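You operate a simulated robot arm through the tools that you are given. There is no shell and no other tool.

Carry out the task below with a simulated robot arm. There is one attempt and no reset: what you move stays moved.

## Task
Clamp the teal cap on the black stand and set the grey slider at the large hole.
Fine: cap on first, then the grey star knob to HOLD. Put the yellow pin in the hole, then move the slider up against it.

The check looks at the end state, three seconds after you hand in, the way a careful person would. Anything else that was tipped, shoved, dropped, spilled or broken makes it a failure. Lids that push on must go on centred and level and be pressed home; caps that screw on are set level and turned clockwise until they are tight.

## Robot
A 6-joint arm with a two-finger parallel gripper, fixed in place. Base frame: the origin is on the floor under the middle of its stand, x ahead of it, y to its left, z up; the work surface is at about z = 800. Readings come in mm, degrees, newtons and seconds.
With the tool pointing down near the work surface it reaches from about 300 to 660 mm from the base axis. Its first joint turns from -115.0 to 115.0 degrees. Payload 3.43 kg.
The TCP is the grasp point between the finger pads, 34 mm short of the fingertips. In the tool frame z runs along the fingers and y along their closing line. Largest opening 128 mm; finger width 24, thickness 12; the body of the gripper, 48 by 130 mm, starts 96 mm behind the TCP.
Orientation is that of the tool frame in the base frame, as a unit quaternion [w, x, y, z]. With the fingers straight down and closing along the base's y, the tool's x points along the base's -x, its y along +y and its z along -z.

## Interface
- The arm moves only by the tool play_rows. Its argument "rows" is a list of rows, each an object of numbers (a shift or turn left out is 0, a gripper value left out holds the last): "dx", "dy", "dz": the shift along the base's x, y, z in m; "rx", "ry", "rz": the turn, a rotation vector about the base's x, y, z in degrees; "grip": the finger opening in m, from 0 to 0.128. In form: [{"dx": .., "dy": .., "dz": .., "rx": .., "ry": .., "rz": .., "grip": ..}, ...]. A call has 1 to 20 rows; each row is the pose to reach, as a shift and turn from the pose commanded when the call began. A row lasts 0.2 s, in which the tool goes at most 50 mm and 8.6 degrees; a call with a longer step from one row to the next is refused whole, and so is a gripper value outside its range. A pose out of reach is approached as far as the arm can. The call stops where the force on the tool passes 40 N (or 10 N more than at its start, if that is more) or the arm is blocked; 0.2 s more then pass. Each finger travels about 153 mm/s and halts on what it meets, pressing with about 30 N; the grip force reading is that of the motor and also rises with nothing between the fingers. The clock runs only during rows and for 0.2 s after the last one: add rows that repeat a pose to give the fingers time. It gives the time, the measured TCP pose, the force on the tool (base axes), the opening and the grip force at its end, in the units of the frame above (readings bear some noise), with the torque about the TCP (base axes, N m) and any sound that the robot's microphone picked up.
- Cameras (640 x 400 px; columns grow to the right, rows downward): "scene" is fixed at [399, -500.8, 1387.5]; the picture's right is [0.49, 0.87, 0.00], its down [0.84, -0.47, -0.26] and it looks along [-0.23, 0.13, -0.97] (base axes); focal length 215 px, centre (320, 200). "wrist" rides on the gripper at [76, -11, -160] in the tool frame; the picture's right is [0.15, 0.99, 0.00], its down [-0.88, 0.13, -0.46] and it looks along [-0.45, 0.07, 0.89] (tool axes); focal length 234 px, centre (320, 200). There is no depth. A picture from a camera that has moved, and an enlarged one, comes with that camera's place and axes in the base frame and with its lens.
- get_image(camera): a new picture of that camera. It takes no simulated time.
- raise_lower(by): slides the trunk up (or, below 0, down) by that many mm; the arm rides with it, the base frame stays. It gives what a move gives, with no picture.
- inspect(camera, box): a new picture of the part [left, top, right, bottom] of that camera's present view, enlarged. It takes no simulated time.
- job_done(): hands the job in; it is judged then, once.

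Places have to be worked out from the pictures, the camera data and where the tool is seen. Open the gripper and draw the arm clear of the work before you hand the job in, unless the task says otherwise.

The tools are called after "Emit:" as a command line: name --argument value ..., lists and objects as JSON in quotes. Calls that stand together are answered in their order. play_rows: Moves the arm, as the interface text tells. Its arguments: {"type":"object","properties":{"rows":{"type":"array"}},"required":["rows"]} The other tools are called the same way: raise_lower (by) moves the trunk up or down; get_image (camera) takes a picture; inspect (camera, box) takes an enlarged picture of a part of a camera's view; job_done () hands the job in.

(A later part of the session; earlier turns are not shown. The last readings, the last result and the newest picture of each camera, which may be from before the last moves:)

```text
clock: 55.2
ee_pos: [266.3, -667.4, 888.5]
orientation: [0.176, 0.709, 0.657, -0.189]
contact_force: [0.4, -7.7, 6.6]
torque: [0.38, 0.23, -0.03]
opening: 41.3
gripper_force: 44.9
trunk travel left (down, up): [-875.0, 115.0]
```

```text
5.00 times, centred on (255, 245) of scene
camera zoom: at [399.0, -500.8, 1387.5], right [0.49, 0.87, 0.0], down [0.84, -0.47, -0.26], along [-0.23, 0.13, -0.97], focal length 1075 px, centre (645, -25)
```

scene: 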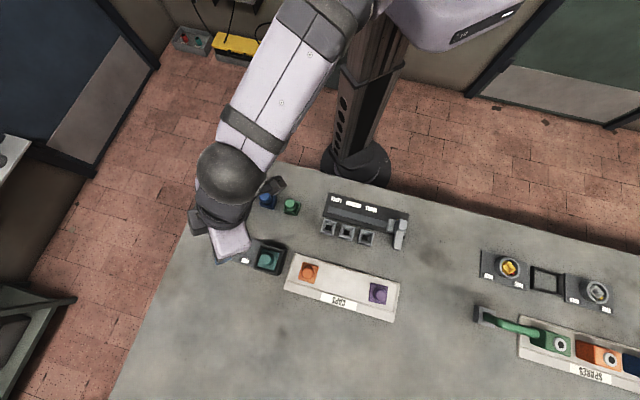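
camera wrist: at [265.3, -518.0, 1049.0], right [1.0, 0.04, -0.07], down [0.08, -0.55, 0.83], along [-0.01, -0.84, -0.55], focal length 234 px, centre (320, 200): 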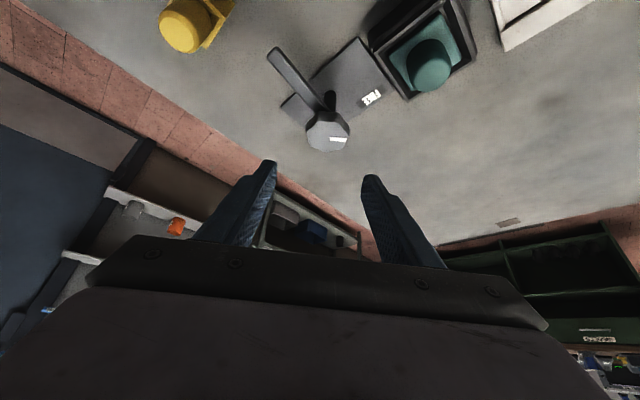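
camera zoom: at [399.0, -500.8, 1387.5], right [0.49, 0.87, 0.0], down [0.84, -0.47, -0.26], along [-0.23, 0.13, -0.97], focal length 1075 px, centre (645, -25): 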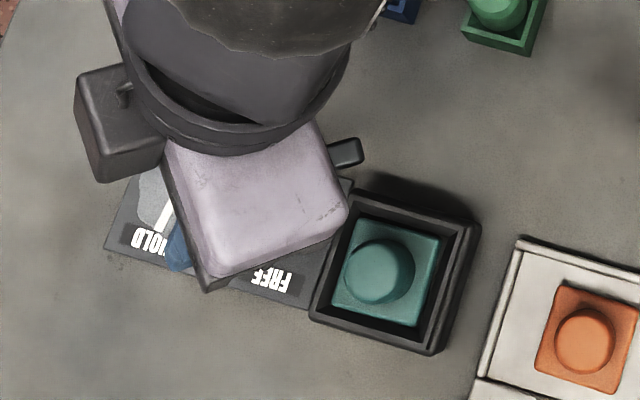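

About 52° done, and the bar is now near azimuth 78°. I open, rise 45 mm, swing the heading back +38°, and come down again for the second bite.

Emit:
play_rows --rows '[{"grip": 0.06}, {"grip": 0.075}, {"grip": 0.075}, {"dz": 0.015}, {"dz": 0.045}, {"dx": -0.001, "dy": 0.0, "dz": 0.045, "rz": 8}, {"dx": -0.002, "dy": 0.0, "dz": 0.045, "rz": 16}, {"dx": -0.003, "dy": -0.0005, "dz": 0.045, "rz": 24}, {"dx": -0.004, "dy": -0.001, "dz": 0.045, "rz": 32}, {"dx": -0.0045, "dy": -0.0012, "dz": 0.045, "rz": 38}, {"dx": -0.0045, "dy": -0.0012, "dz": 0.045, "rz": 38}]'

Emit:
inspect --camera "wrist" --box '[220, 60, 420, 220]'

Emit:
inspect --camera "scene" --box '[205, 205, 305, 285]'

```text
clock: 57.6
ee_pos: [261.3, -667.9, 933.1]
orientation: [0.228, 0.455, 0.853, -0.12]
contact_force: [0.1, 0.3, -0.6]
torque: [0.0, 0.01, 0.06]
opening: 74.7
gripper_force: 0.0
trunk travel left (down, up): [-875.0, 115.0]
```

```text
2.50 times, centred on (320, 140) of wrist
camera zoom: at [170.1, -553.9, 1033.5], right [0.75, 0.66, -0.07], down [0.41, -0.37, 0.83], along [0.52, -0.66, -0.55], focal length 585 px, centre (320, 350)
```

zoom: 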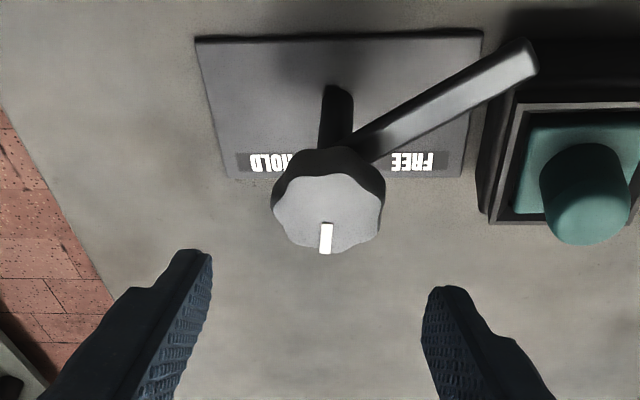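

```text
5.00 times, centred on (255, 245) of scene
camera zoom: at [399.0, -500.8, 1387.5], right [0.49, 0.87, 0.0], down [0.84, -0.47, -0.26], along [-0.23, 0.13, -0.97], focal length 1075 px, centre (645, -25)
```

zoom: 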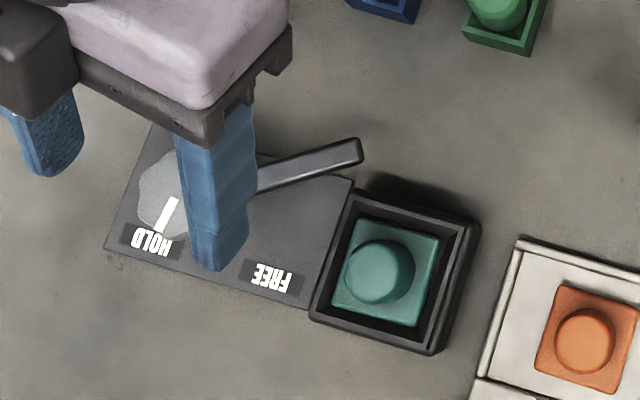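

The knob stays where I left it. I lower again and close for the second bite.

Emit:
play_rows --rows '[{"dz": -0.015}, {"dz": -0.03}, {"dz": -0.04}, {"dz": -0.045}, {"dz": -0.045}, {"dz": -0.045, "grip": 0.055}, {"dz": -0.045, "grip": 0.0}, {"dz": -0.045, "grip": 0.0}, {"dz": -0.045, "grip": 0.0}, {"dz": -0.045, "grip": 0.0}]'

Emit:
inspect --camera "wrist" --box '[220, 80, 420, 240]'

Emit:
inspect --camera "scene" --box '[205, 205, 305, 285]'

```text
clock: 59.8
ee_pos: [259.3, -666.9, 889.2]
orientation: [0.228, 0.455, 0.852, -0.12]
contact_force: [3.2, 2.1, -0.3]
torque: [-0.05, -0.57, 0.04]
opening: 41.2
gripper_force: 44.6
trunk travel left (down, up): [-875.0, 115.0]
```

```text
2.50 times, centred on (320, 160) of wrist
camera zoom: at [169.7, -553.4, 990.1], right [0.75, 0.66, -0.07], down [0.41, -0.37, 0.83], along [0.52, -0.66, -0.55], focal length 585 px, centre (320, 300)
```

zoom: 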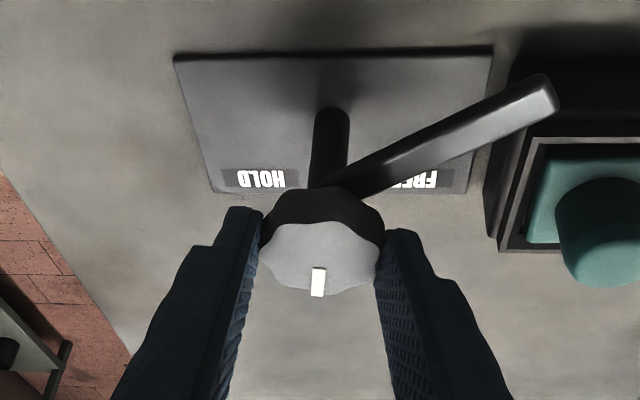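

```text
5.00 times, centred on (255, 245) of scene
camera zoom: at [399.0, -500.8, 1387.5], right [0.49, 0.87, 0.0], down [0.84, -0.47, -0.26], along [-0.23, 0.13, -0.97], focal length 1075 px, centre (645, -25)
```

zoom: 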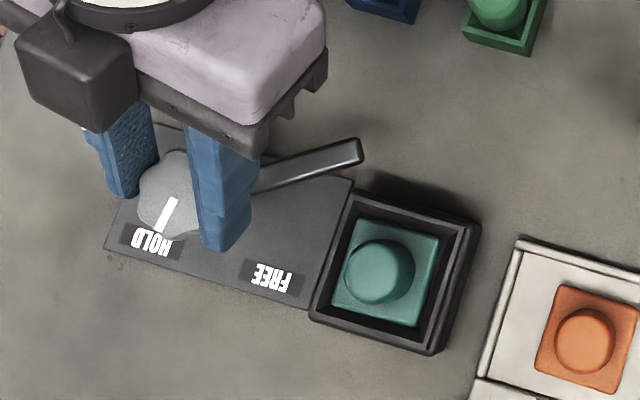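

Gripped again at 41 mm. I turn a further 30° clockwise in small steps and watch the force as the bar comes over the cap.

Emit:
play_rows --rows '[{"dx": 0.0004, "dy": 0.0003, "rz": -4}, {"dx": 0.0008, "dy": 0.0005, "rz": -8}, {"dx": 0.0012, "dy": 0.0008, "rz": -12}, {"dx": 0.0017, "dy": 0.001, "rz": -16}, {"dx": 0.0021, "dy": 0.0012, "rz": -20}, {"dx": 0.0026, "dy": 0.0013, "rz": -24}, {"dx": 0.003, "dy": 0.0014, "rz": -27}, {"dx": 0.0033, "dy": 0.0014, "rz": -30}, {"dx": 0.0033, "dy": 0.0014, "rz": -30}]'

Emit:
inspect --camera "wrist" --box '[220, 80, 420, 240]'

Emit:
inspect --camera "scene" --box '[205, 205, 305, 285]'

```text
clock: 61.8
ee_pos: [264.2, -665.7, 890.0]
orientation: [0.188, 0.66, 0.706, -0.175]
contact_force: [3.4, 6.8, 3.9]
torque: [-0.59, -0.08, 0.04]
opening: 41.0
gripper_force: 45.2
trunk travel left (down, up): [-875.0, 115.0]
```

```text
2.50 times, centred on (320, 160) of wrist
camera zoom: at [243.6, -522.0, 989.9], right [0.98, 0.19, -0.07], down [0.16, -0.53, 0.83], along [0.12, -0.83, -0.55], focal length 585 px, centre (320, 300)
```

zoom: 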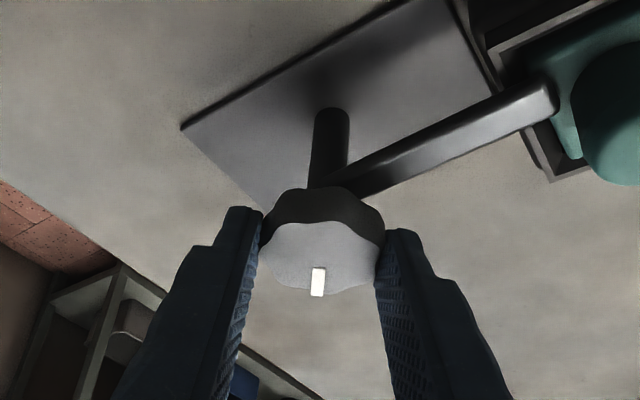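

```text
5.00 times, centred on (255, 245) of scene
camera zoom: at [399.0, -500.8, 1387.5], right [0.49, 0.87, 0.0], down [0.84, -0.47, -0.26], along [-0.23, 0.13, -0.97], focal length 1075 px, centre (645, -25)
```

zoom: 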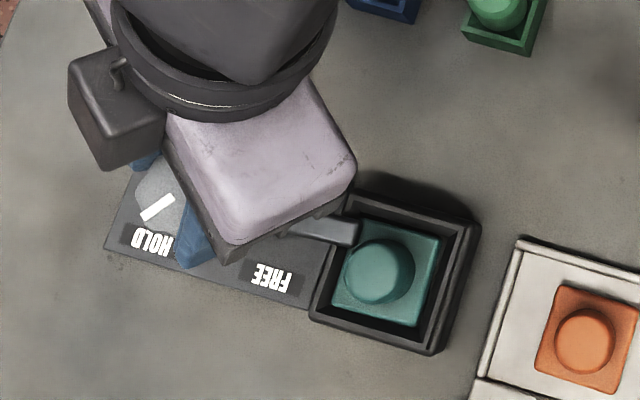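

The bar is over the edge of the cap base now. I zoom in from the scene camera to measure the pointer against HOLD and the bar direction.

Emit:
inspect --camera "scene" --box '[220, 230, 300, 280]'

Emit:
inspect --camera "wrist" --box '[290, 70, 440, 190]'

```text
8.00 times, centred on (260, 255) of scene
camera zoom: at [399.0, -500.8, 1387.5], right [0.49, 0.87, 0.0], down [0.84, -0.47, -0.26], along [-0.23, 0.13, -0.97], focal length 1720 px, centre (800, -240)
```

zoom: 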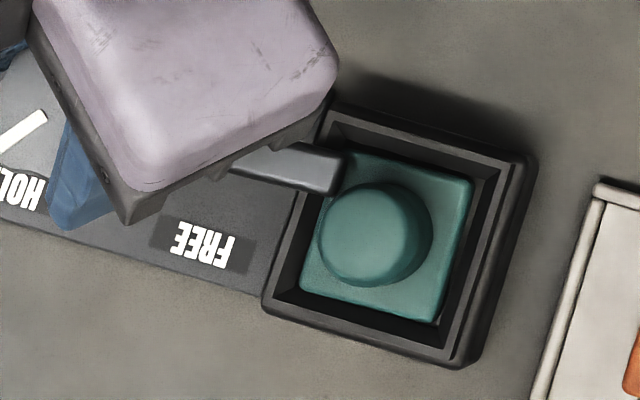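

```text
3.33 times, centred on (365, 130) of wrist
camera zoom: at [243.6, -522.0, 989.9], right [0.98, 0.19, -0.07], down [0.16, -0.53, 0.83], along [0.12, -0.83, -0.55], focal length 781 px, centre (170, 433)
```

zoom: 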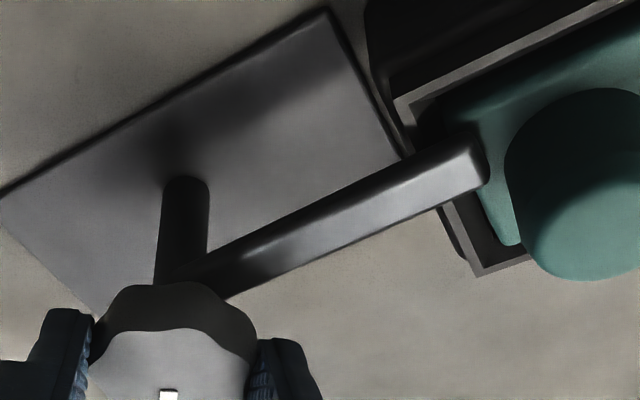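

The bar is at azimuth about 47.7°, so 82° have been turned and about 8° remain to line up with the cap and HOLD. I turn the last 8° slowly.

Emit:
play_rows --rows '[{"dx": 0.0003, "dy": 0.0, "rz": -2}, {"dx": 0.0005, "dy": 0.0, "rz": -4}, {"dx": 0.0008, "dy": 0.0001, "rz": -6}, {"dx": 0.001, "dy": 0.0001, "rz": -8}, {"dx": 0.001, "dy": 0.0001, "rz": -8}]'

Emit:
inspect --camera "scene" --box '[220, 230, 300, 280]'

Emit:
inspect --camera "wrist" --box '[220, 80, 420, 240]'

```text
clock: 63.0
ee_pos: [266.3, -667.2, 889.1]
orientation: [0.177, 0.708, 0.657, -0.189]
contact_force: [7.1, 1.0, 0.0]
torque: [-0.82, -0.63, 0.23]
opening: 41.1
gripper_force: 44.8
trunk travel left (down, up): [-875.0, 115.0]
```

```text
8.00 times, centred on (260, 255) of scene
camera zoom: at [399.0, -500.8, 1387.5], right [0.49, 0.87, 0.0], down [0.84, -0.47, -0.26], along [-0.23, 0.13, -0.97], focal length 1720 px, centre (800, -240)
```

zoom: 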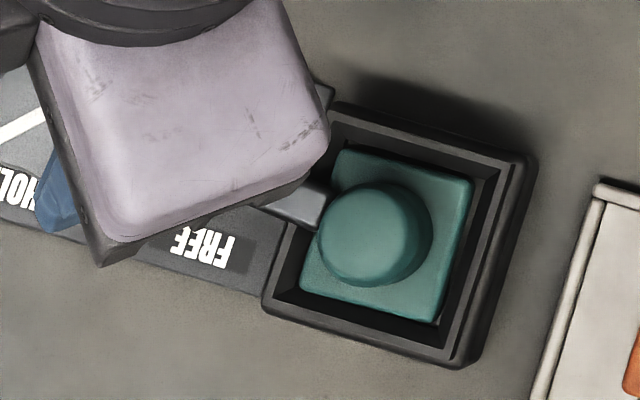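

```text
2.50 times, centred on (320, 160) of wrist
camera zoom: at [265.1, -520.5, 989.9], right [1.0, 0.05, -0.07], down [0.09, -0.54, 0.83], along [0.01, -0.84, -0.55], focal length 585 px, centre (320, 300)
```

zoom: 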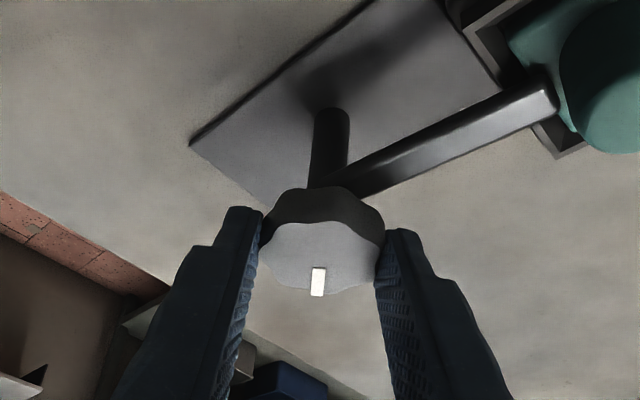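

The bar now lies over the near edge of the cap base, pointing at the stem. I turn 2.5° more to feel for the end stop.

Emit:
play_rows --rows '[{"dx": 0.0002, "rz": -1}, {"dx": 0.0003, "rz": -2.5}, {"dx": 0.0003, "rz": -2.5}]'

Emit:
inspect --camera "scene" --box '[205, 215, 305, 285]'

```text
clock: 63.8
ee_pos: [266.1, -665.4, 889.8]
orientation: [0.172, 0.721, 0.643, -0.192]
contact_force: [5.4, 0.1, 3.5]
torque: [0.33, 0.02, 1.27]
opening: 41.0
gripper_force: 44.9
trunk travel left (down, up): [-875.0, 115.0]
```

```text
5.71 times, centred on (255, 250) of scene
camera zoom: at [399.0, -500.8, 1387.5], right [0.49, 0.87, 0.0], down [0.84, -0.47, -0.26], along [-0.23, 0.13, -0.97], focal length 1229 px, centre (691, -86)
```

zoom: 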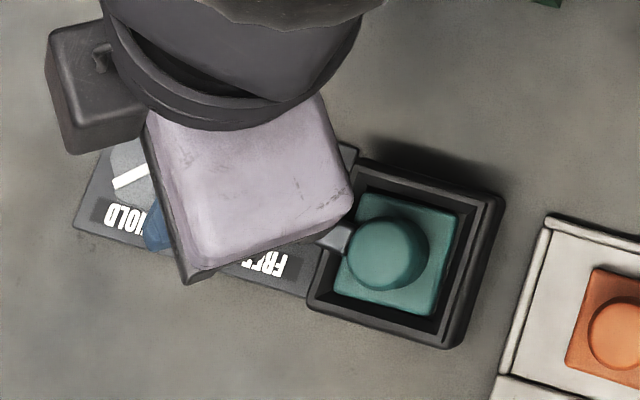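

The torque jumped to 1.3 N·m, so that is the HOLD stop. I open the fingers and rise straight up, then check the result.

Emit:
play_rows --rows '[{"grip": 0.055}, {"grip": 0.075}, {"grip": 0.075}, {"dz": 0.02, "grip": 0.075}, {"dz": 0.05, "grip": 0.075}, {"dz": 0.08, "grip": 0.075}, {"dz": 0.08, "grip": 0.075}]'

Emit:
get_image --camera "wrist"

Emit:
inspect --camera "wrist" --box '[250, 30, 450, 170]'

```text
clock: 65.4
ee_pos: [266.6, -662.5, 970.4]
orientation: [0.171, 0.722, 0.642, -0.192]
contact_force: [-0.6, -0.3, -0.9]
torque: [0.02, -0.04, -0.01]
opening: 75.1
gripper_force: 0.0
trunk travel left (down, up): [-875.0, 115.0]
```

```text
taken
camera wrist: at [271.6, -518.1, 1070.2], right [1.0, 0.01, -0.07], down [0.07, -0.55, 0.83], along [-0.03, -0.84, -0.55], focal length 234 px, centre (320, 200)
```

wrist: 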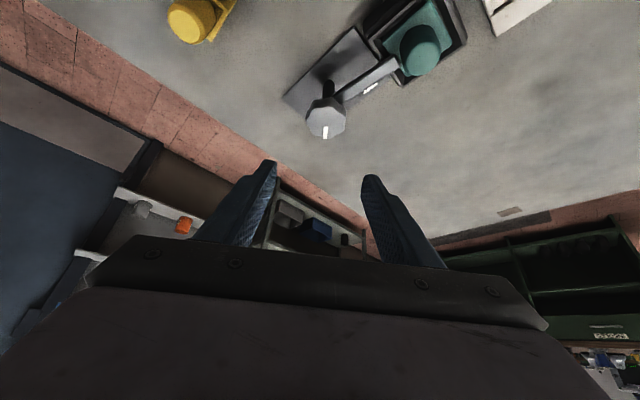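

```text
2.86 times, centred on (350, 100) of wrist
camera zoom: at [271.6, -518.1, 1070.2], right [1.0, 0.01, -0.07], down [0.07, -0.55, 0.83], along [-0.03, -0.84, -0.55], focal length 669 px, centre (234, 486)
```

zoom: 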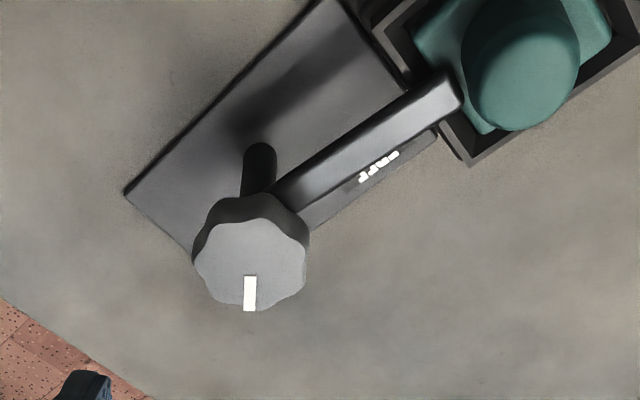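

The pointer shows HOLD and the bar clamps the cap edge. I retreat inward and up, turning the heading back to -45°, and check the clamp from the scene camera.

Emit:
play_rows --rows '[{"dx": -0.002, "dy": 0.02, "dz": 0.005, "rz": 7}, {"dx": -0.006, "dy": 0.05, "dz": 0.01, "rz": 14}, {"dx": -0.01, "dy": 0.08, "dz": 0.015, "rz": 21}, {"dx": -0.015, "dy": 0.11, "dz": 0.02, "rz": 28}, {"dx": -0.02, "dy": 0.14, "dz": 0.025, "rz": 35}, {"dx": -0.028, "dy": 0.165, "dz": 0.03, "rz": 42}, {"dx": -0.036, "dy": 0.18, "dz": 0.03, "rz": 48}, {"dx": -0.036, "dy": 0.18, "dz": 0.03, "rz": 52.3}, {"dx": -0.036, "dy": 0.18, "dz": 0.03, "rz": 52.3}]'

Emit:
inspect --camera "scene" --box '[210, 215, 300, 285]'

Emit:
get_image --camera "scene"

```text
clock: 67.4
ee_pos: [228.8, -486.5, 1000.3]
orientation: [0.24, 0.364, 0.895, -0.097]
contact_force: [0.3, -0.6, 0.7]
torque: [-0.03, 0.0, 0.0]
opening: 74.9
gripper_force: 0.1
trunk travel left (down, up): [-875.0, 115.0]
```

```text
5.71 times, centred on (255, 250) of scene
camera zoom: at [399.0, -500.8, 1387.5], right [0.49, 0.87, 0.0], down [0.84, -0.47, -0.26], along [-0.23, 0.13, -0.97], focal length 1229 px, centre (691, -86)
```

zoom: 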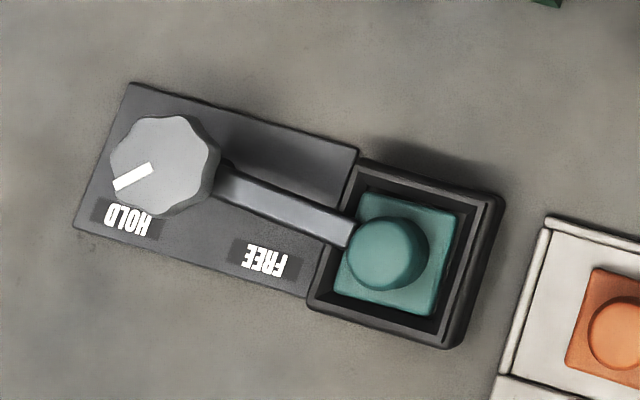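

```text
taken
```

scene: 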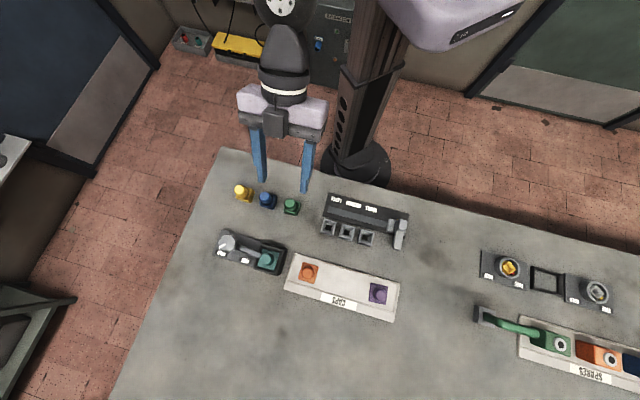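

The cap is clamped: the bar lies over its base edge and the pointer is at HOLD. Now the yellow pin: I return the tool to vertical and take close looks at it.

Emit:
play_rows --rows '[{"rx": 5, "ry": 5}, {"rx": 10, "ry": 10}, {"rx": 15, "ry": 15}, {"rx": 20, "ry": 20}, {"rx": 21.2, "ry": 21.2}, {"rx": 21.2, "ry": 21.2}]'

Emit:
get_image --camera "wrist"

Emit:
inspect --camera "scene" --box '[228, 175, 260, 210]'

```text
clock: 68.8
ee_pos: [228.4, -486.8, 998.1]
orientation: [-0.001, 0.378, 0.926, 0.003]
contact_force: [0.5, 0.1, 0.0]
torque: [0.01, -0.01, 0.0]
opening: 74.8
gripper_force: 0.0
trunk travel left (down, up): [-875.0, 115.0]
```

```text
taken
camera wrist: at [166.8, -442.4, 1158.1], right [0.59, 0.81, 0.01], down [0.72, -0.53, 0.45], along [0.37, -0.26, -0.89], focal length 234 px, centre (320, 200)
```

wrist: 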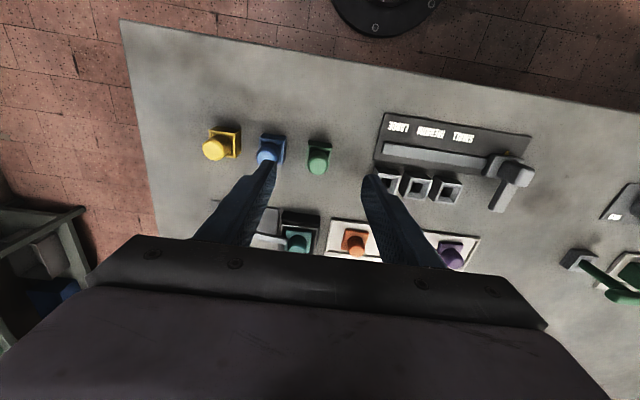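

```text
11.43 times, centred on (244, 192) of scene
camera zoom: at [399.0, -500.8, 1387.5], right [0.49, 0.87, 0.0], down [0.84, -0.47, -0.26], along [-0.23, 0.13, -0.97], focal length 2457 px, centre (1189, 286)
```

zoom: 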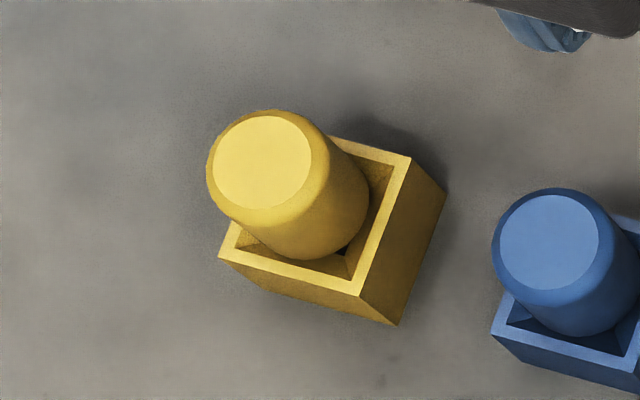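

The yellow pin is about 27 mm across, its axis near (147, -599), its top at z≈858 and the cup rim at z≈826. I zoom hard on each socket to compare hole sizes, and on the pin row with the wrist camera.

Emit:
inspect --camera "scene" --box '[318, 214, 342, 240]'

Emit:
inspect --camera "scene" --box '[336, 219, 360, 245]'

Emit:
inspect --camera "scene" --box '[355, 224, 379, 250]'

Emit:
inspect --camera "wrist" --box '[180, 100, 350, 200]'

Emit:
inspect --camera "wrist" --box '[360, 100, 550, 220]'

```text
15.38 times, centred on (330, 227) of scene
camera zoom: at [399.0, -500.8, 1387.5], right [0.49, 0.87, 0.0], down [0.84, -0.47, -0.26], along [-0.23, 0.13, -0.97], focal length 3308 px, centre (166, -215)
```

zoom: 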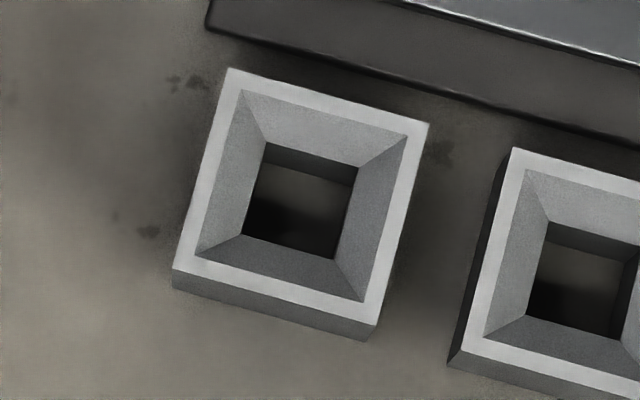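

```text
15.38 times, centred on (348, 232) of scene
camera zoom: at [399.0, -500.8, 1387.5], right [0.49, 0.87, 0.0], down [0.84, -0.47, -0.26], along [-0.23, 0.13, -0.97], focal length 3308 px, centre (-111, -292)
```

zoom: 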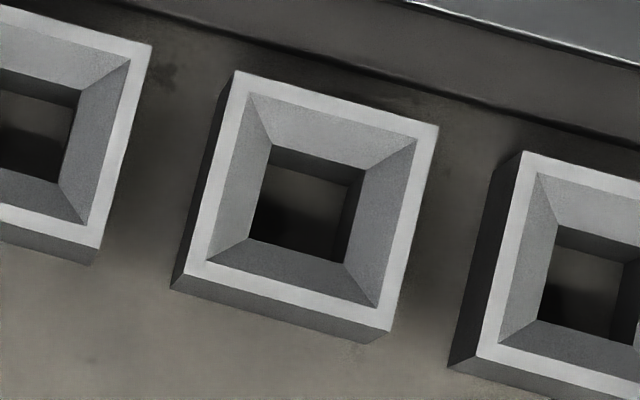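

```text
15.38 times, centred on (367, 237) of scene
camera zoom: at [399.0, -500.8, 1387.5], right [0.49, 0.87, 0.0], down [0.84, -0.47, -0.26], along [-0.23, 0.13, -0.97], focal length 3308 px, centre (-403, -369)
```

zoom: 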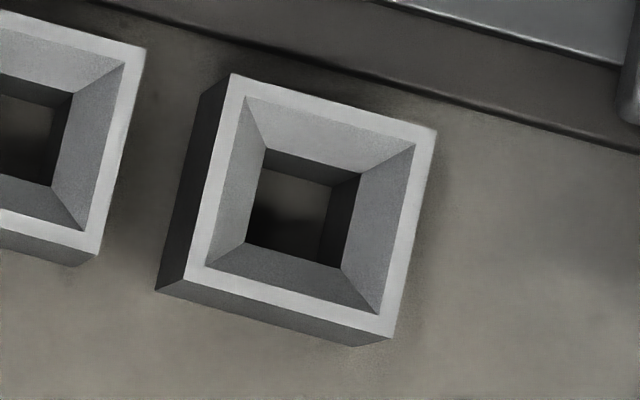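

```text
3.76 times, centred on (265, 150) of wrist
camera zoom: at [166.8, -442.4, 1158.1], right [0.59, 0.81, 0.01], down [0.72, -0.53, 0.45], along [0.37, -0.26, -0.89], focal length 882 px, centre (527, 388)
```

zoom: 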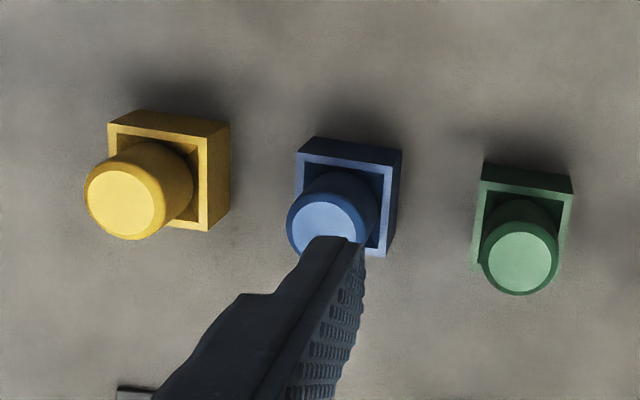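

```text
3.33 times, centred on (455, 160) of wrist
camera zoom: at [166.8, -442.4, 1158.1], right [0.59, 0.81, 0.01], down [0.72, -0.53, 0.45], along [0.37, -0.26, -0.89], focal length 781 px, centre (-130, 333)
```

zoom: 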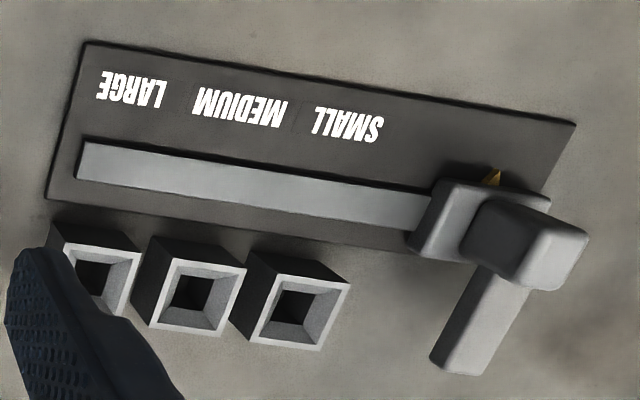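

All three holes are the same size (about 16 mm square) and only the labels differ; the LARGE hole centre is at (341, -442). The yellow pin must have a thinner shank. I move above the yellow pin with the vertical tool and open fingers.

Emit:
play_rows --rows '[{"dx": -0.014, "dy": -0.019, "dz": -0.008}, {"dx": -0.028, "dy": -0.038, "dz": -0.018}, {"dx": -0.042, "dy": -0.057, "dz": -0.03}, {"dx": -0.056, "dy": -0.076, "dz": -0.043}, {"dx": -0.07, "dy": -0.095, "dz": -0.056}, {"dx": -0.0814, "dy": -0.1124, "dz": -0.068}, {"dx": -0.0814, "dy": -0.1124, "dz": -0.068}]'

Emit:
get_image --camera "wrist"

Emit:
inspect --camera "scene" --box '[210, 165, 290, 225]'

```text
clock: 70.4
ee_pos: [146.8, -594.7, 929.9]
orientation: [0.0, 0.379, 0.925, 0.004]
contact_force: [0.2, 0.1, 0.5]
torque: [-0.03, 0.04, -0.01]
opening: 75.0
gripper_force: 0.0
trunk travel left (down, up): [-875.0, 115.0]
```

```text
taken
camera wrist: at [84.3, -551.3, 1089.7], right [0.59, 0.81, 0.01], down [0.72, -0.53, 0.45], along [0.37, -0.26, -0.89], focal length 234 px, centre (320, 200)
```

wrist: 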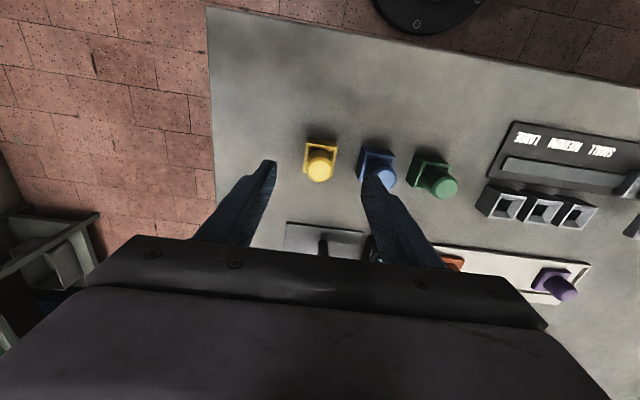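

```text
6.67 times, centred on (250, 195) of scene
camera zoom: at [399.0, -500.8, 1387.5], right [0.49, 0.87, 0.0], down [0.84, -0.47, -0.26], along [-0.23, 0.13, -0.97], focal length 1433 px, centre (787, 233)
```

zoom: 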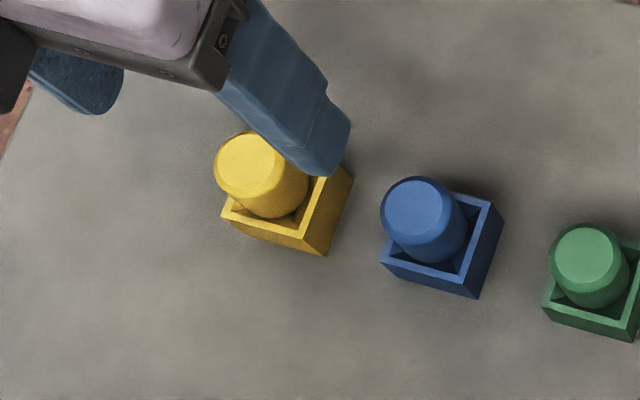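

I zoom in on the pin in the wrist view to refine its axis before descending.

Emit:
inspect --camera "wrist" --box '[260, 120, 380, 210]'

```text
4.44 times, centred on (320, 165) of wrist
camera zoom: at [84.3, -551.3, 1089.7], right [0.59, 0.81, 0.01], down [0.72, -0.53, 0.45], along [0.37, -0.26, -0.89], focal length 1041 px, centre (320, 356)
```

zoom: 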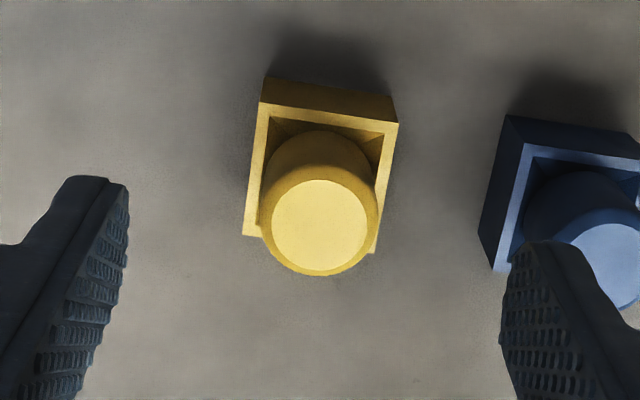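

Combining both views: the pin top is at z≈868, the cup rim at ≈833, and the axis at (151, -598), about 5 mm outward of my TCP. I correct and descend to TCP z≈871.

Emit:
play_rows --rows '[{"dx": 0.002, "dy": -0.0016, "dz": -0.01}, {"dx": 0.0039, "dy": -0.0031, "dz": -0.025}, {"dx": 0.0039, "dy": -0.0031, "dz": -0.04}, {"dx": 0.0039, "dy": -0.0031, "dz": -0.052}, {"dx": 0.0039, "dy": -0.0031, "dz": -0.059}, {"dx": 0.0039, "dy": -0.0031, "dz": -0.059}]'

Emit:
inspect --camera "wrist" --box '[240, 100, 400, 220]'

Emit:
inspect --camera "scene" --box '[210, 165, 290, 225]'

```text
clock: 71.8
ee_pos: [151.4, -591.5, 879.4]
orientation: [0.0, 0.378, 0.926, 0.002]
contact_force: [-0.6, -0.5, 0.5]
torque: [0.01, -0.04, -0.01]
opening: 75.1
gripper_force: 0.1
out of reach, approached as far as the arm can: row 1, 2, 3, 4, 5, 6
trunk travel left (down, up): [-875.0, 115.0]
```

```text
3.33 times, centred on (320, 160) of wrist
camera zoom: at [88.4, -548.0, 1039.1], right [0.59, 0.81, 0.01], down [0.72, -0.53, 0.45], along [0.37, -0.26, -0.89], focal length 781 px, centre (320, 333)
```

zoom: 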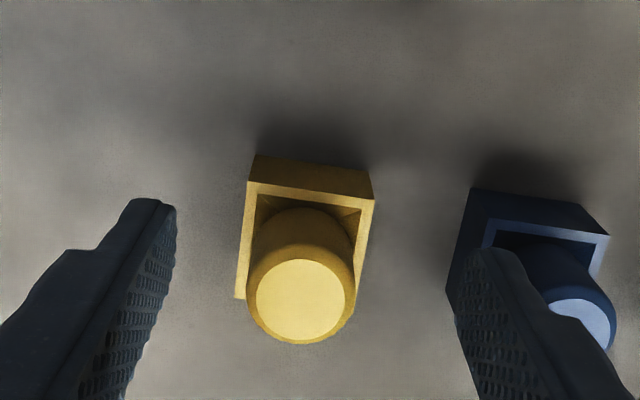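

```text
6.67 times, centred on (250, 195) of scene
camera zoom: at [399.0, -500.8, 1387.5], right [0.49, 0.87, 0.0], down [0.84, -0.47, -0.26], along [-0.23, 0.13, -0.97], focal length 1433 px, centre (787, 233)
```

zoom: 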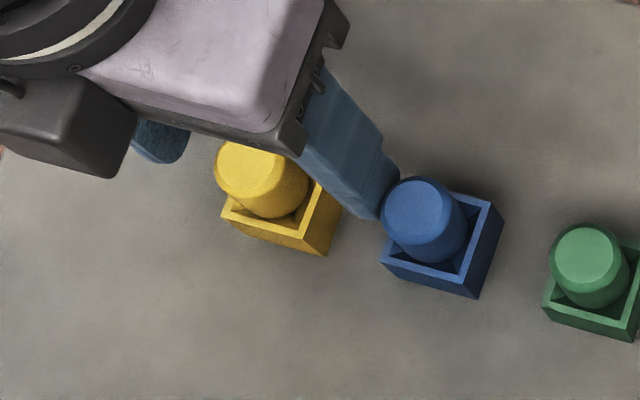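

The vertical tool is just out of reach (it stopped at z=879), and the right finger is close to the blue pin. I raise straight up first, then narrow the opening and add a 20° outward tilt.

Emit:
play_rows --rows '[{"dz": 0.01}, {"dz": 0.03}, {"dz": 0.06}, {"dz": 0.06}]'

Emit:
get_image --camera "wrist"

```text
clock: 72.8
ee_pos: [150.1, -593.6, 939.8]
orientation: [0.0, 0.378, 0.926, 0.003]
contact_force: [-0.6, 0.6, 0.3]
torque: [0.03, 0.0, -0.02]
opening: 75.0
gripper_force: 0.1
trunk travel left (down, up): [-875.0, 115.0]
```

```text
taken
camera wrist: at [87.2, -548.8, 1099.0], right [0.59, 0.81, 0.01], down [0.72, -0.53, 0.45], along [0.37, -0.26, -0.89], focal length 234 px, centre (320, 200)
```

wrist: 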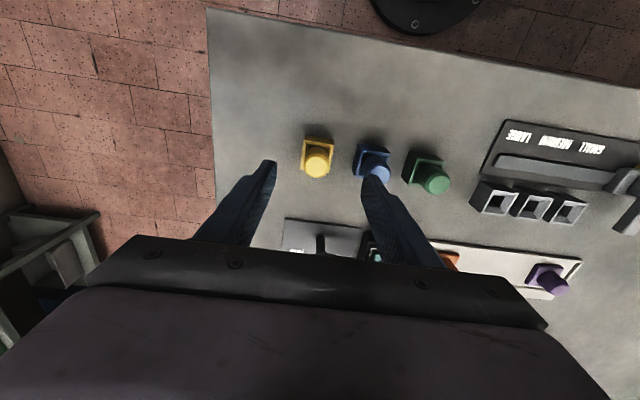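

Clear again. I tilt 20° outward, narrow the fingers to 52 mm, and line up above the yellow pin.

Emit:
play_rows --rows '[{"dx": -0.0015, "dy": 0.0006, "rx": -4, "ry": -4, "grip": 0.052}, {"dx": -0.003, "dy": 0.0012, "rx": -8, "ry": -8, "grip": 0.052}, {"dx": -0.0045, "dy": 0.0018, "rx": -12, "ry": -12, "grip": 0.052}, {"dx": -0.0054, "dy": 0.0022, "rx": -14.1, "ry": -14.1, "grip": 0.052}, {"dx": -0.0054, "dy": 0.0022, "rx": -14.1, "ry": -14.1, "grip": 0.052}]'

Emit:
get_image --camera "wrist"

Emit:
inspect --camera "wrist" --box '[260, 80, 380, 170]'

```text
clock: 74.0
ee_pos: [145.4, -591.2, 939.3]
orientation: [0.16, 0.374, 0.911, -0.064]
contact_force: [0.1, 0.2, 0.0]
torque: [-0.05, 0.0, 0.03]
opening: 52.3
gripper_force: 0.1
trunk travel left (down, up): [-875.0, 115.0]
```

```text
taken
camera wrist: at [45.9, -512.0, 1063.9], right [0.59, 0.8, -0.05], down [0.57, -0.38, 0.73], along [0.57, -0.46, -0.68], focal length 234 px, centre (320, 200)
```

wrist: 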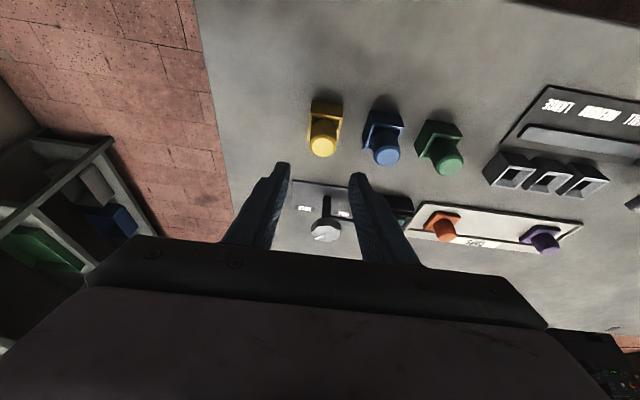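

```text
4.44 times, centred on (320, 125) of wrist
camera zoom: at [45.9, -512.0, 1063.9], right [0.59, 0.8, -0.05], down [0.57, -0.38, 0.73], along [0.57, -0.46, -0.68], focal length 1041 px, centre (320, 533)
```

zoom: 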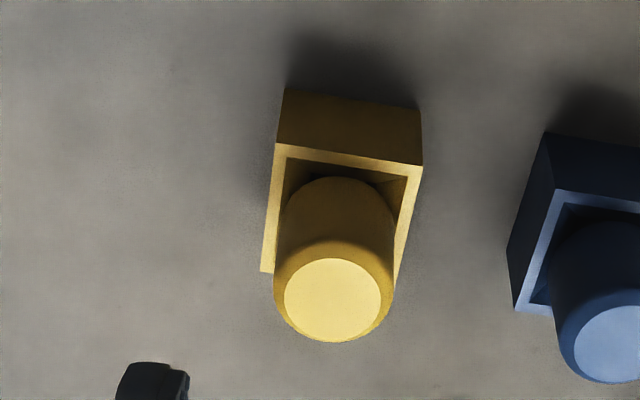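

The pin axis refines to u≈-315, v≈528, about 7.5 mm ahead of the TCP, as wanted for the tilted pads. I descend to TCP z≈872.

Emit:
play_rows --rows '[{"dz": -0.015}, {"dz": -0.03}, {"dz": -0.045}, {"dz": -0.058}, {"dz": -0.067}, {"dz": -0.067}]'

Emit:
inspect --camera "wrist" --box '[240, 100, 400, 220]'

Emit:
inspect --camera "scene" --box '[210, 165, 290, 225]'

```text
clock: 75.4
ee_pos: [144.7, -590.7, 871.9]
orientation: [0.16, 0.372, 0.912, -0.064]
contact_force: [-0.3, -0.7, 0.6]
torque: [-0.04, 0.01, 0.0]
opening: 52.1
gripper_force: 0.1
trunk travel left (down, up): [-875.0, 115.0]
```

```text
3.33 times, centred on (320, 160) of wrist
camera zoom: at [46.2, -511.4, 996.6], right [0.59, 0.8, -0.05], down [0.57, -0.38, 0.73], along [0.57, -0.46, -0.68], focal length 781 px, centre (320, 333)
```

zoom: 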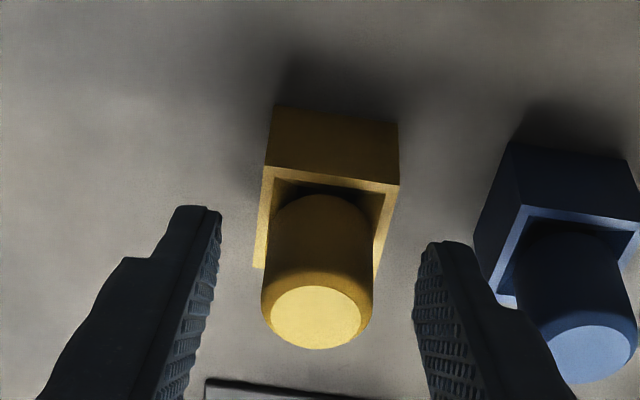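

```text
6.67 times, centred on (250, 195) of scene
camera zoom: at [399.0, -500.8, 1387.5], right [0.49, 0.87, 0.0], down [0.84, -0.47, -0.26], along [-0.23, 0.13, -0.97], focal length 1433 px, centre (787, 233)
```

zoom: 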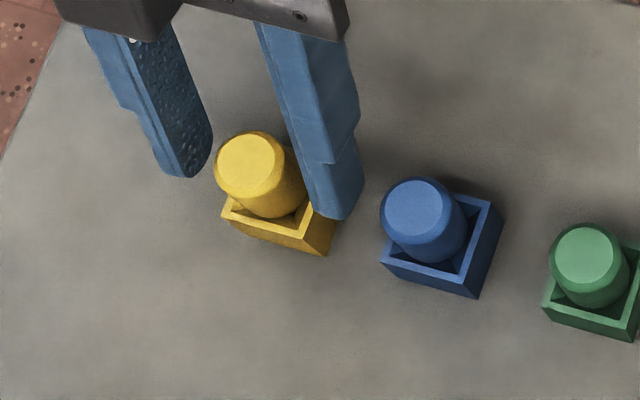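

The fingers straddle the yellow pin and are clear of the blue one. I close on it and start a very slow lift.

Emit:
play_rows --rows '[{"grip": 0.04}, {"grip": 0.0}, {"grip": 0.0}, {"grip": 0.0}, {"grip": 0.0}, {"grip": 0.0}, {"dz": 0.001, "grip": 0.0}, {"dz": 0.002, "grip": 0.0}, {"dz": 0.004, "grip": 0.0}, {"dz": 0.006, "grip": 0.0}, {"dz": 0.009, "grip": 0.0}, {"dz": 0.012, "grip": 0.0}, {"dz": 0.012, "grip": 0.0}]'

Emit:
inspect --camera "wrist" --box '[240, 100, 400, 220]'

Emit:
inspect --camera "scene" --box '[210, 165, 290, 225]'

```text
clock: 78.2
ee_pos: [145.6, -592.6, 884.6]
orientation: [0.16, 0.373, 0.912, -0.063]
contact_force: [1.2, -0.1, -0.3]
torque: [0.02, 0.01, 0.01]
opening: 26.6
gripper_force: 30.0
trunk travel left (down, up): [-875.0, 115.0]
```

```text
3.33 times, centred on (320, 160) of wrist
camera zoom: at [46.9, -512.5, 1008.6], right [0.59, 0.8, -0.05], down [0.57, -0.38, 0.73], along [0.57, -0.46, -0.68], focal length 781 px, centre (320, 333)
```

zoom: 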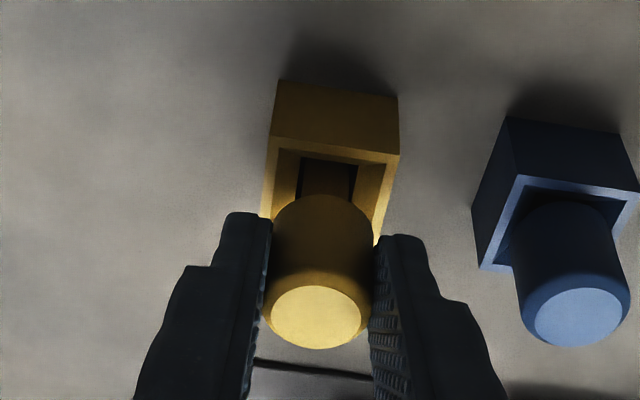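

```text
6.67 times, centred on (250, 195) of scene
camera zoom: at [399.0, -500.8, 1387.5], right [0.49, 0.87, 0.0], down [0.84, -0.47, -0.26], along [-0.23, 0.13, -0.97], focal length 1433 px, centre (787, 233)
```

zoom: 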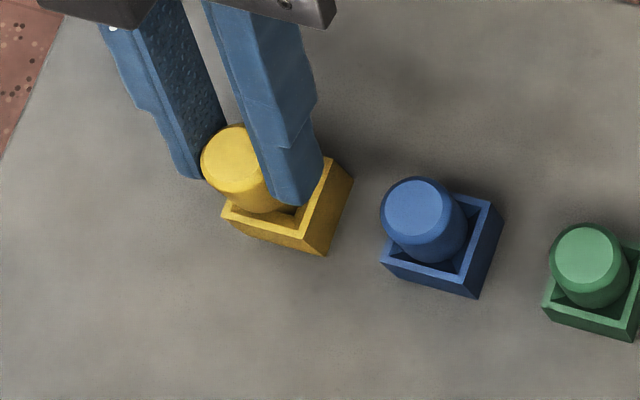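

The pin is rising, and a square shank shows beneath the head in the cup's hole. I keep lifting gently until the shank is clear.

Emit:
play_rows --rows '[{"dz": 0.001}, {"dz": 0.003}, {"dz": 0.006}, {"dz": 0.01}, {"dz": 0.014}, {"dz": 0.019}, {"dz": 0.024}, {"dz": 0.03}, {"dz": 0.036}, {"dz": 0.042}, {"dz": 0.047}, {"dz": 0.051}, {"dz": 0.054}, {"dz": 0.055}, {"dz": 0.055}]'

Emit:
inspect --camera "wrist" --box '[240, 80, 400, 200]'

Emit:
inspect --camera "scene" --box '[210, 165, 290, 225]'

```text
clock: 81.4
ee_pos: [144.1, -592.5, 939.4]
orientation: [0.16, 0.373, 0.912, -0.063]
contact_force: [0.3, 0.0, -0.8]
torque: [0.04, 0.0, -0.04]
opening: 26.5
gripper_force: 29.7
trunk travel left (down, up): [-875.0, 115.0]
```

```text
3.33 times, centred on (320, 140) of wrist
camera zoom: at [46.4, -512.0, 1063.9], right [0.59, 0.8, -0.05], down [0.57, -0.38, 0.73], along [0.57, -0.46, -0.68], focal length 781 px, centre (320, 400)
```

zoom: 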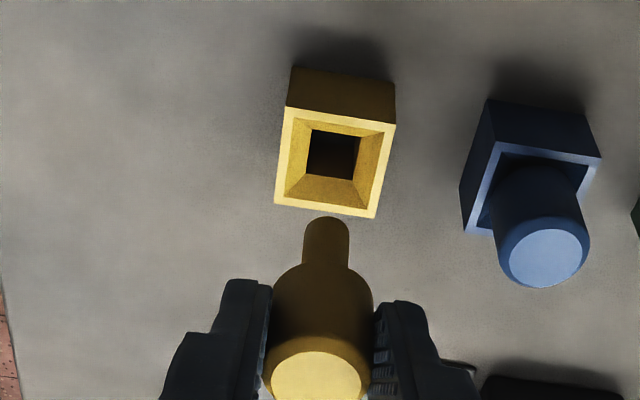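

```text
6.67 times, centred on (250, 195) of scene
camera zoom: at [399.0, -500.8, 1387.5], right [0.49, 0.87, 0.0], down [0.84, -0.47, -0.26], along [-0.23, 0.13, -0.97], focal length 1433 px, centre (787, 233)
```

zoom: 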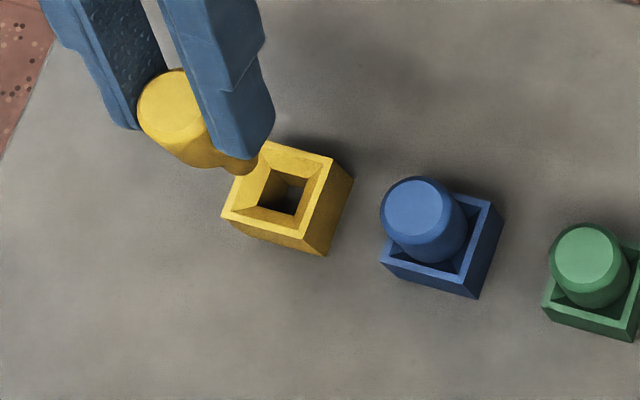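

The pin has a round shank below its head, so yaw doesn't matter. Its bottom is now about level with the other pin tops, so I raise another 38 mm before carrying it across.

Emit:
play_rows --rows '[{"dz": 0.001}, {"dz": 0.004}, {"dz": 0.008}, {"dz": 0.013}, {"dz": 0.019}, {"dz": 0.025}, {"dz": 0.031}, {"dz": 0.035}, {"dz": 0.037}, {"dz": 0.038}, {"dz": 0.038}]'

Emit:
get_image --camera "wrist"

```text
clock: 83.8
ee_pos: [144.3, -592.7, 976.0]
orientation: [0.16, 0.373, 0.912, -0.064]
contact_force: [-0.5, -0.3, -1.0]
torque: [-0.03, 0.03, -0.03]
opening: 26.5
gripper_force: 29.9
trunk travel left (down, up): [-875.0, 115.0]
```

```text
taken
camera wrist: at [47.0, -512.6, 1101.4], right [0.59, 0.8, -0.05], down [0.57, -0.38, 0.73], along [0.57, -0.46, -0.68], focal length 234 px, centre (320, 200)
```

wrist: 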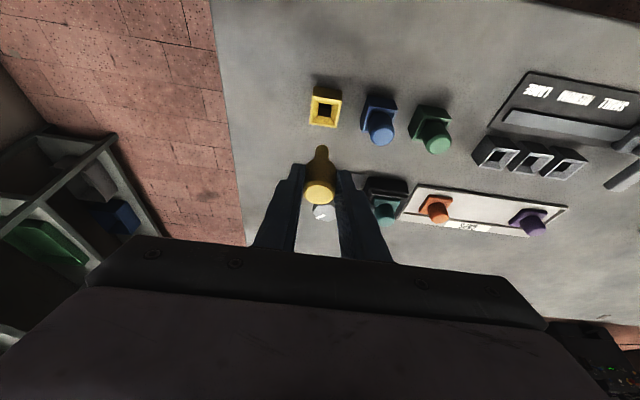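

The pin is secure. I carry it smoothly at this height to above the LARGE hole.

Emit:
play_rows --rows '[{"dx": 0.0019, "dy": 0.0016}, {"dx": 0.0076, "dy": 0.0063}, {"dx": 0.0172, "dy": 0.0141}, {"dx": 0.0306, "dy": 0.025}, {"dx": 0.0458, "dy": 0.0375}, {"dx": 0.0611, "dy": 0.05}, {"dx": 0.0764, "dy": 0.0625}, {"dx": 0.0917, "dy": 0.075}, {"dx": 0.107, "dy": 0.0875}, {"dx": 0.1222, "dy": 0.1}, {"dx": 0.1375, "dy": 0.1125}, {"dx": 0.1528, "dy": 0.125}, {"dx": 0.1662, "dy": 0.136}, {"dx": 0.1776, "dy": 0.1454}, {"dx": 0.1853, "dy": 0.1516}, {"dx": 0.1891, "dy": 0.1547}, {"dx": 0.191, "dy": 0.1563}, {"dx": 0.191, "dy": 0.1563}]'

Emit:
get_image --camera "wrist"

Emit:
inspect --camera "wrist" --box '[240, 80, 400, 200]'

Emit:
inspect --camera "scene" --box '[300, 185, 400, 260]'

```text
clock: 87.6
ee_pos: [334.4, -433.6, 977.0]
orientation: [0.16, 0.373, 0.912, -0.064]
contact_force: [0.2, -0.4, -0.2]
torque: [0.01, 0.01, -0.01]
opening: 26.6
gripper_force: 30.4
trunk travel left (down, up): [-875.0, 115.0]
```

```text
taken
camera wrist: at [237.5, -355.0, 1101.9], right [0.59, 0.8, -0.05], down [0.57, -0.38, 0.73], along [0.57, -0.46, -0.68], focal length 234 px, centre (320, 200)
```

wrist: 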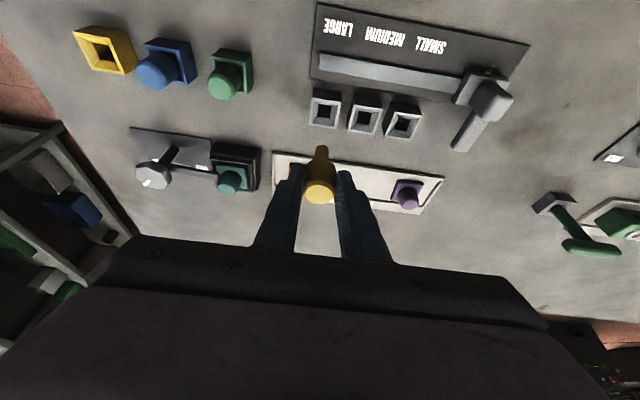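

```text
3.33 times, centred on (320, 140) of wrist
camera zoom: at [237.5, -355.0, 1101.9], right [0.59, 0.8, -0.05], down [0.57, -0.38, 0.73], along [0.57, -0.46, -0.68], focal length 781 px, centre (320, 400)
```

zoom: 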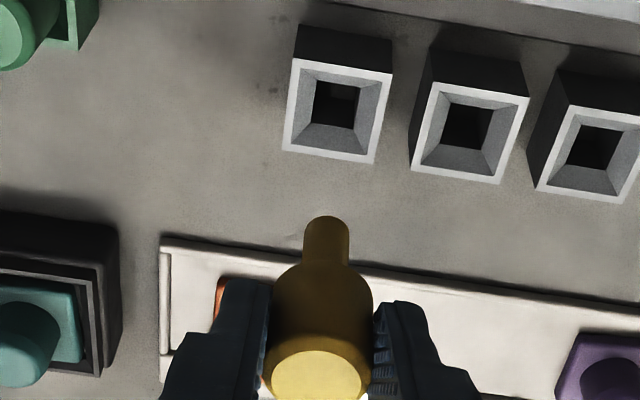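

```text
5.33 times, centred on (350, 222) of scene
camera zoom: at [399.0, -500.8, 1387.5], right [0.49, 0.87, 0.0], down [0.84, -0.47, -0.26], along [-0.23, 0.13, -0.97], focal length 1147 px, centre (160, 80)
```

zoom: 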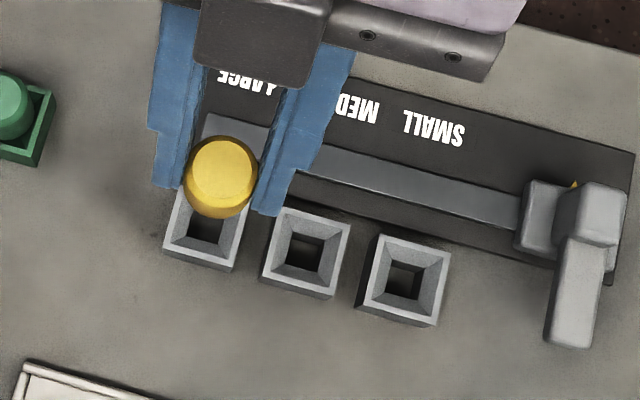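

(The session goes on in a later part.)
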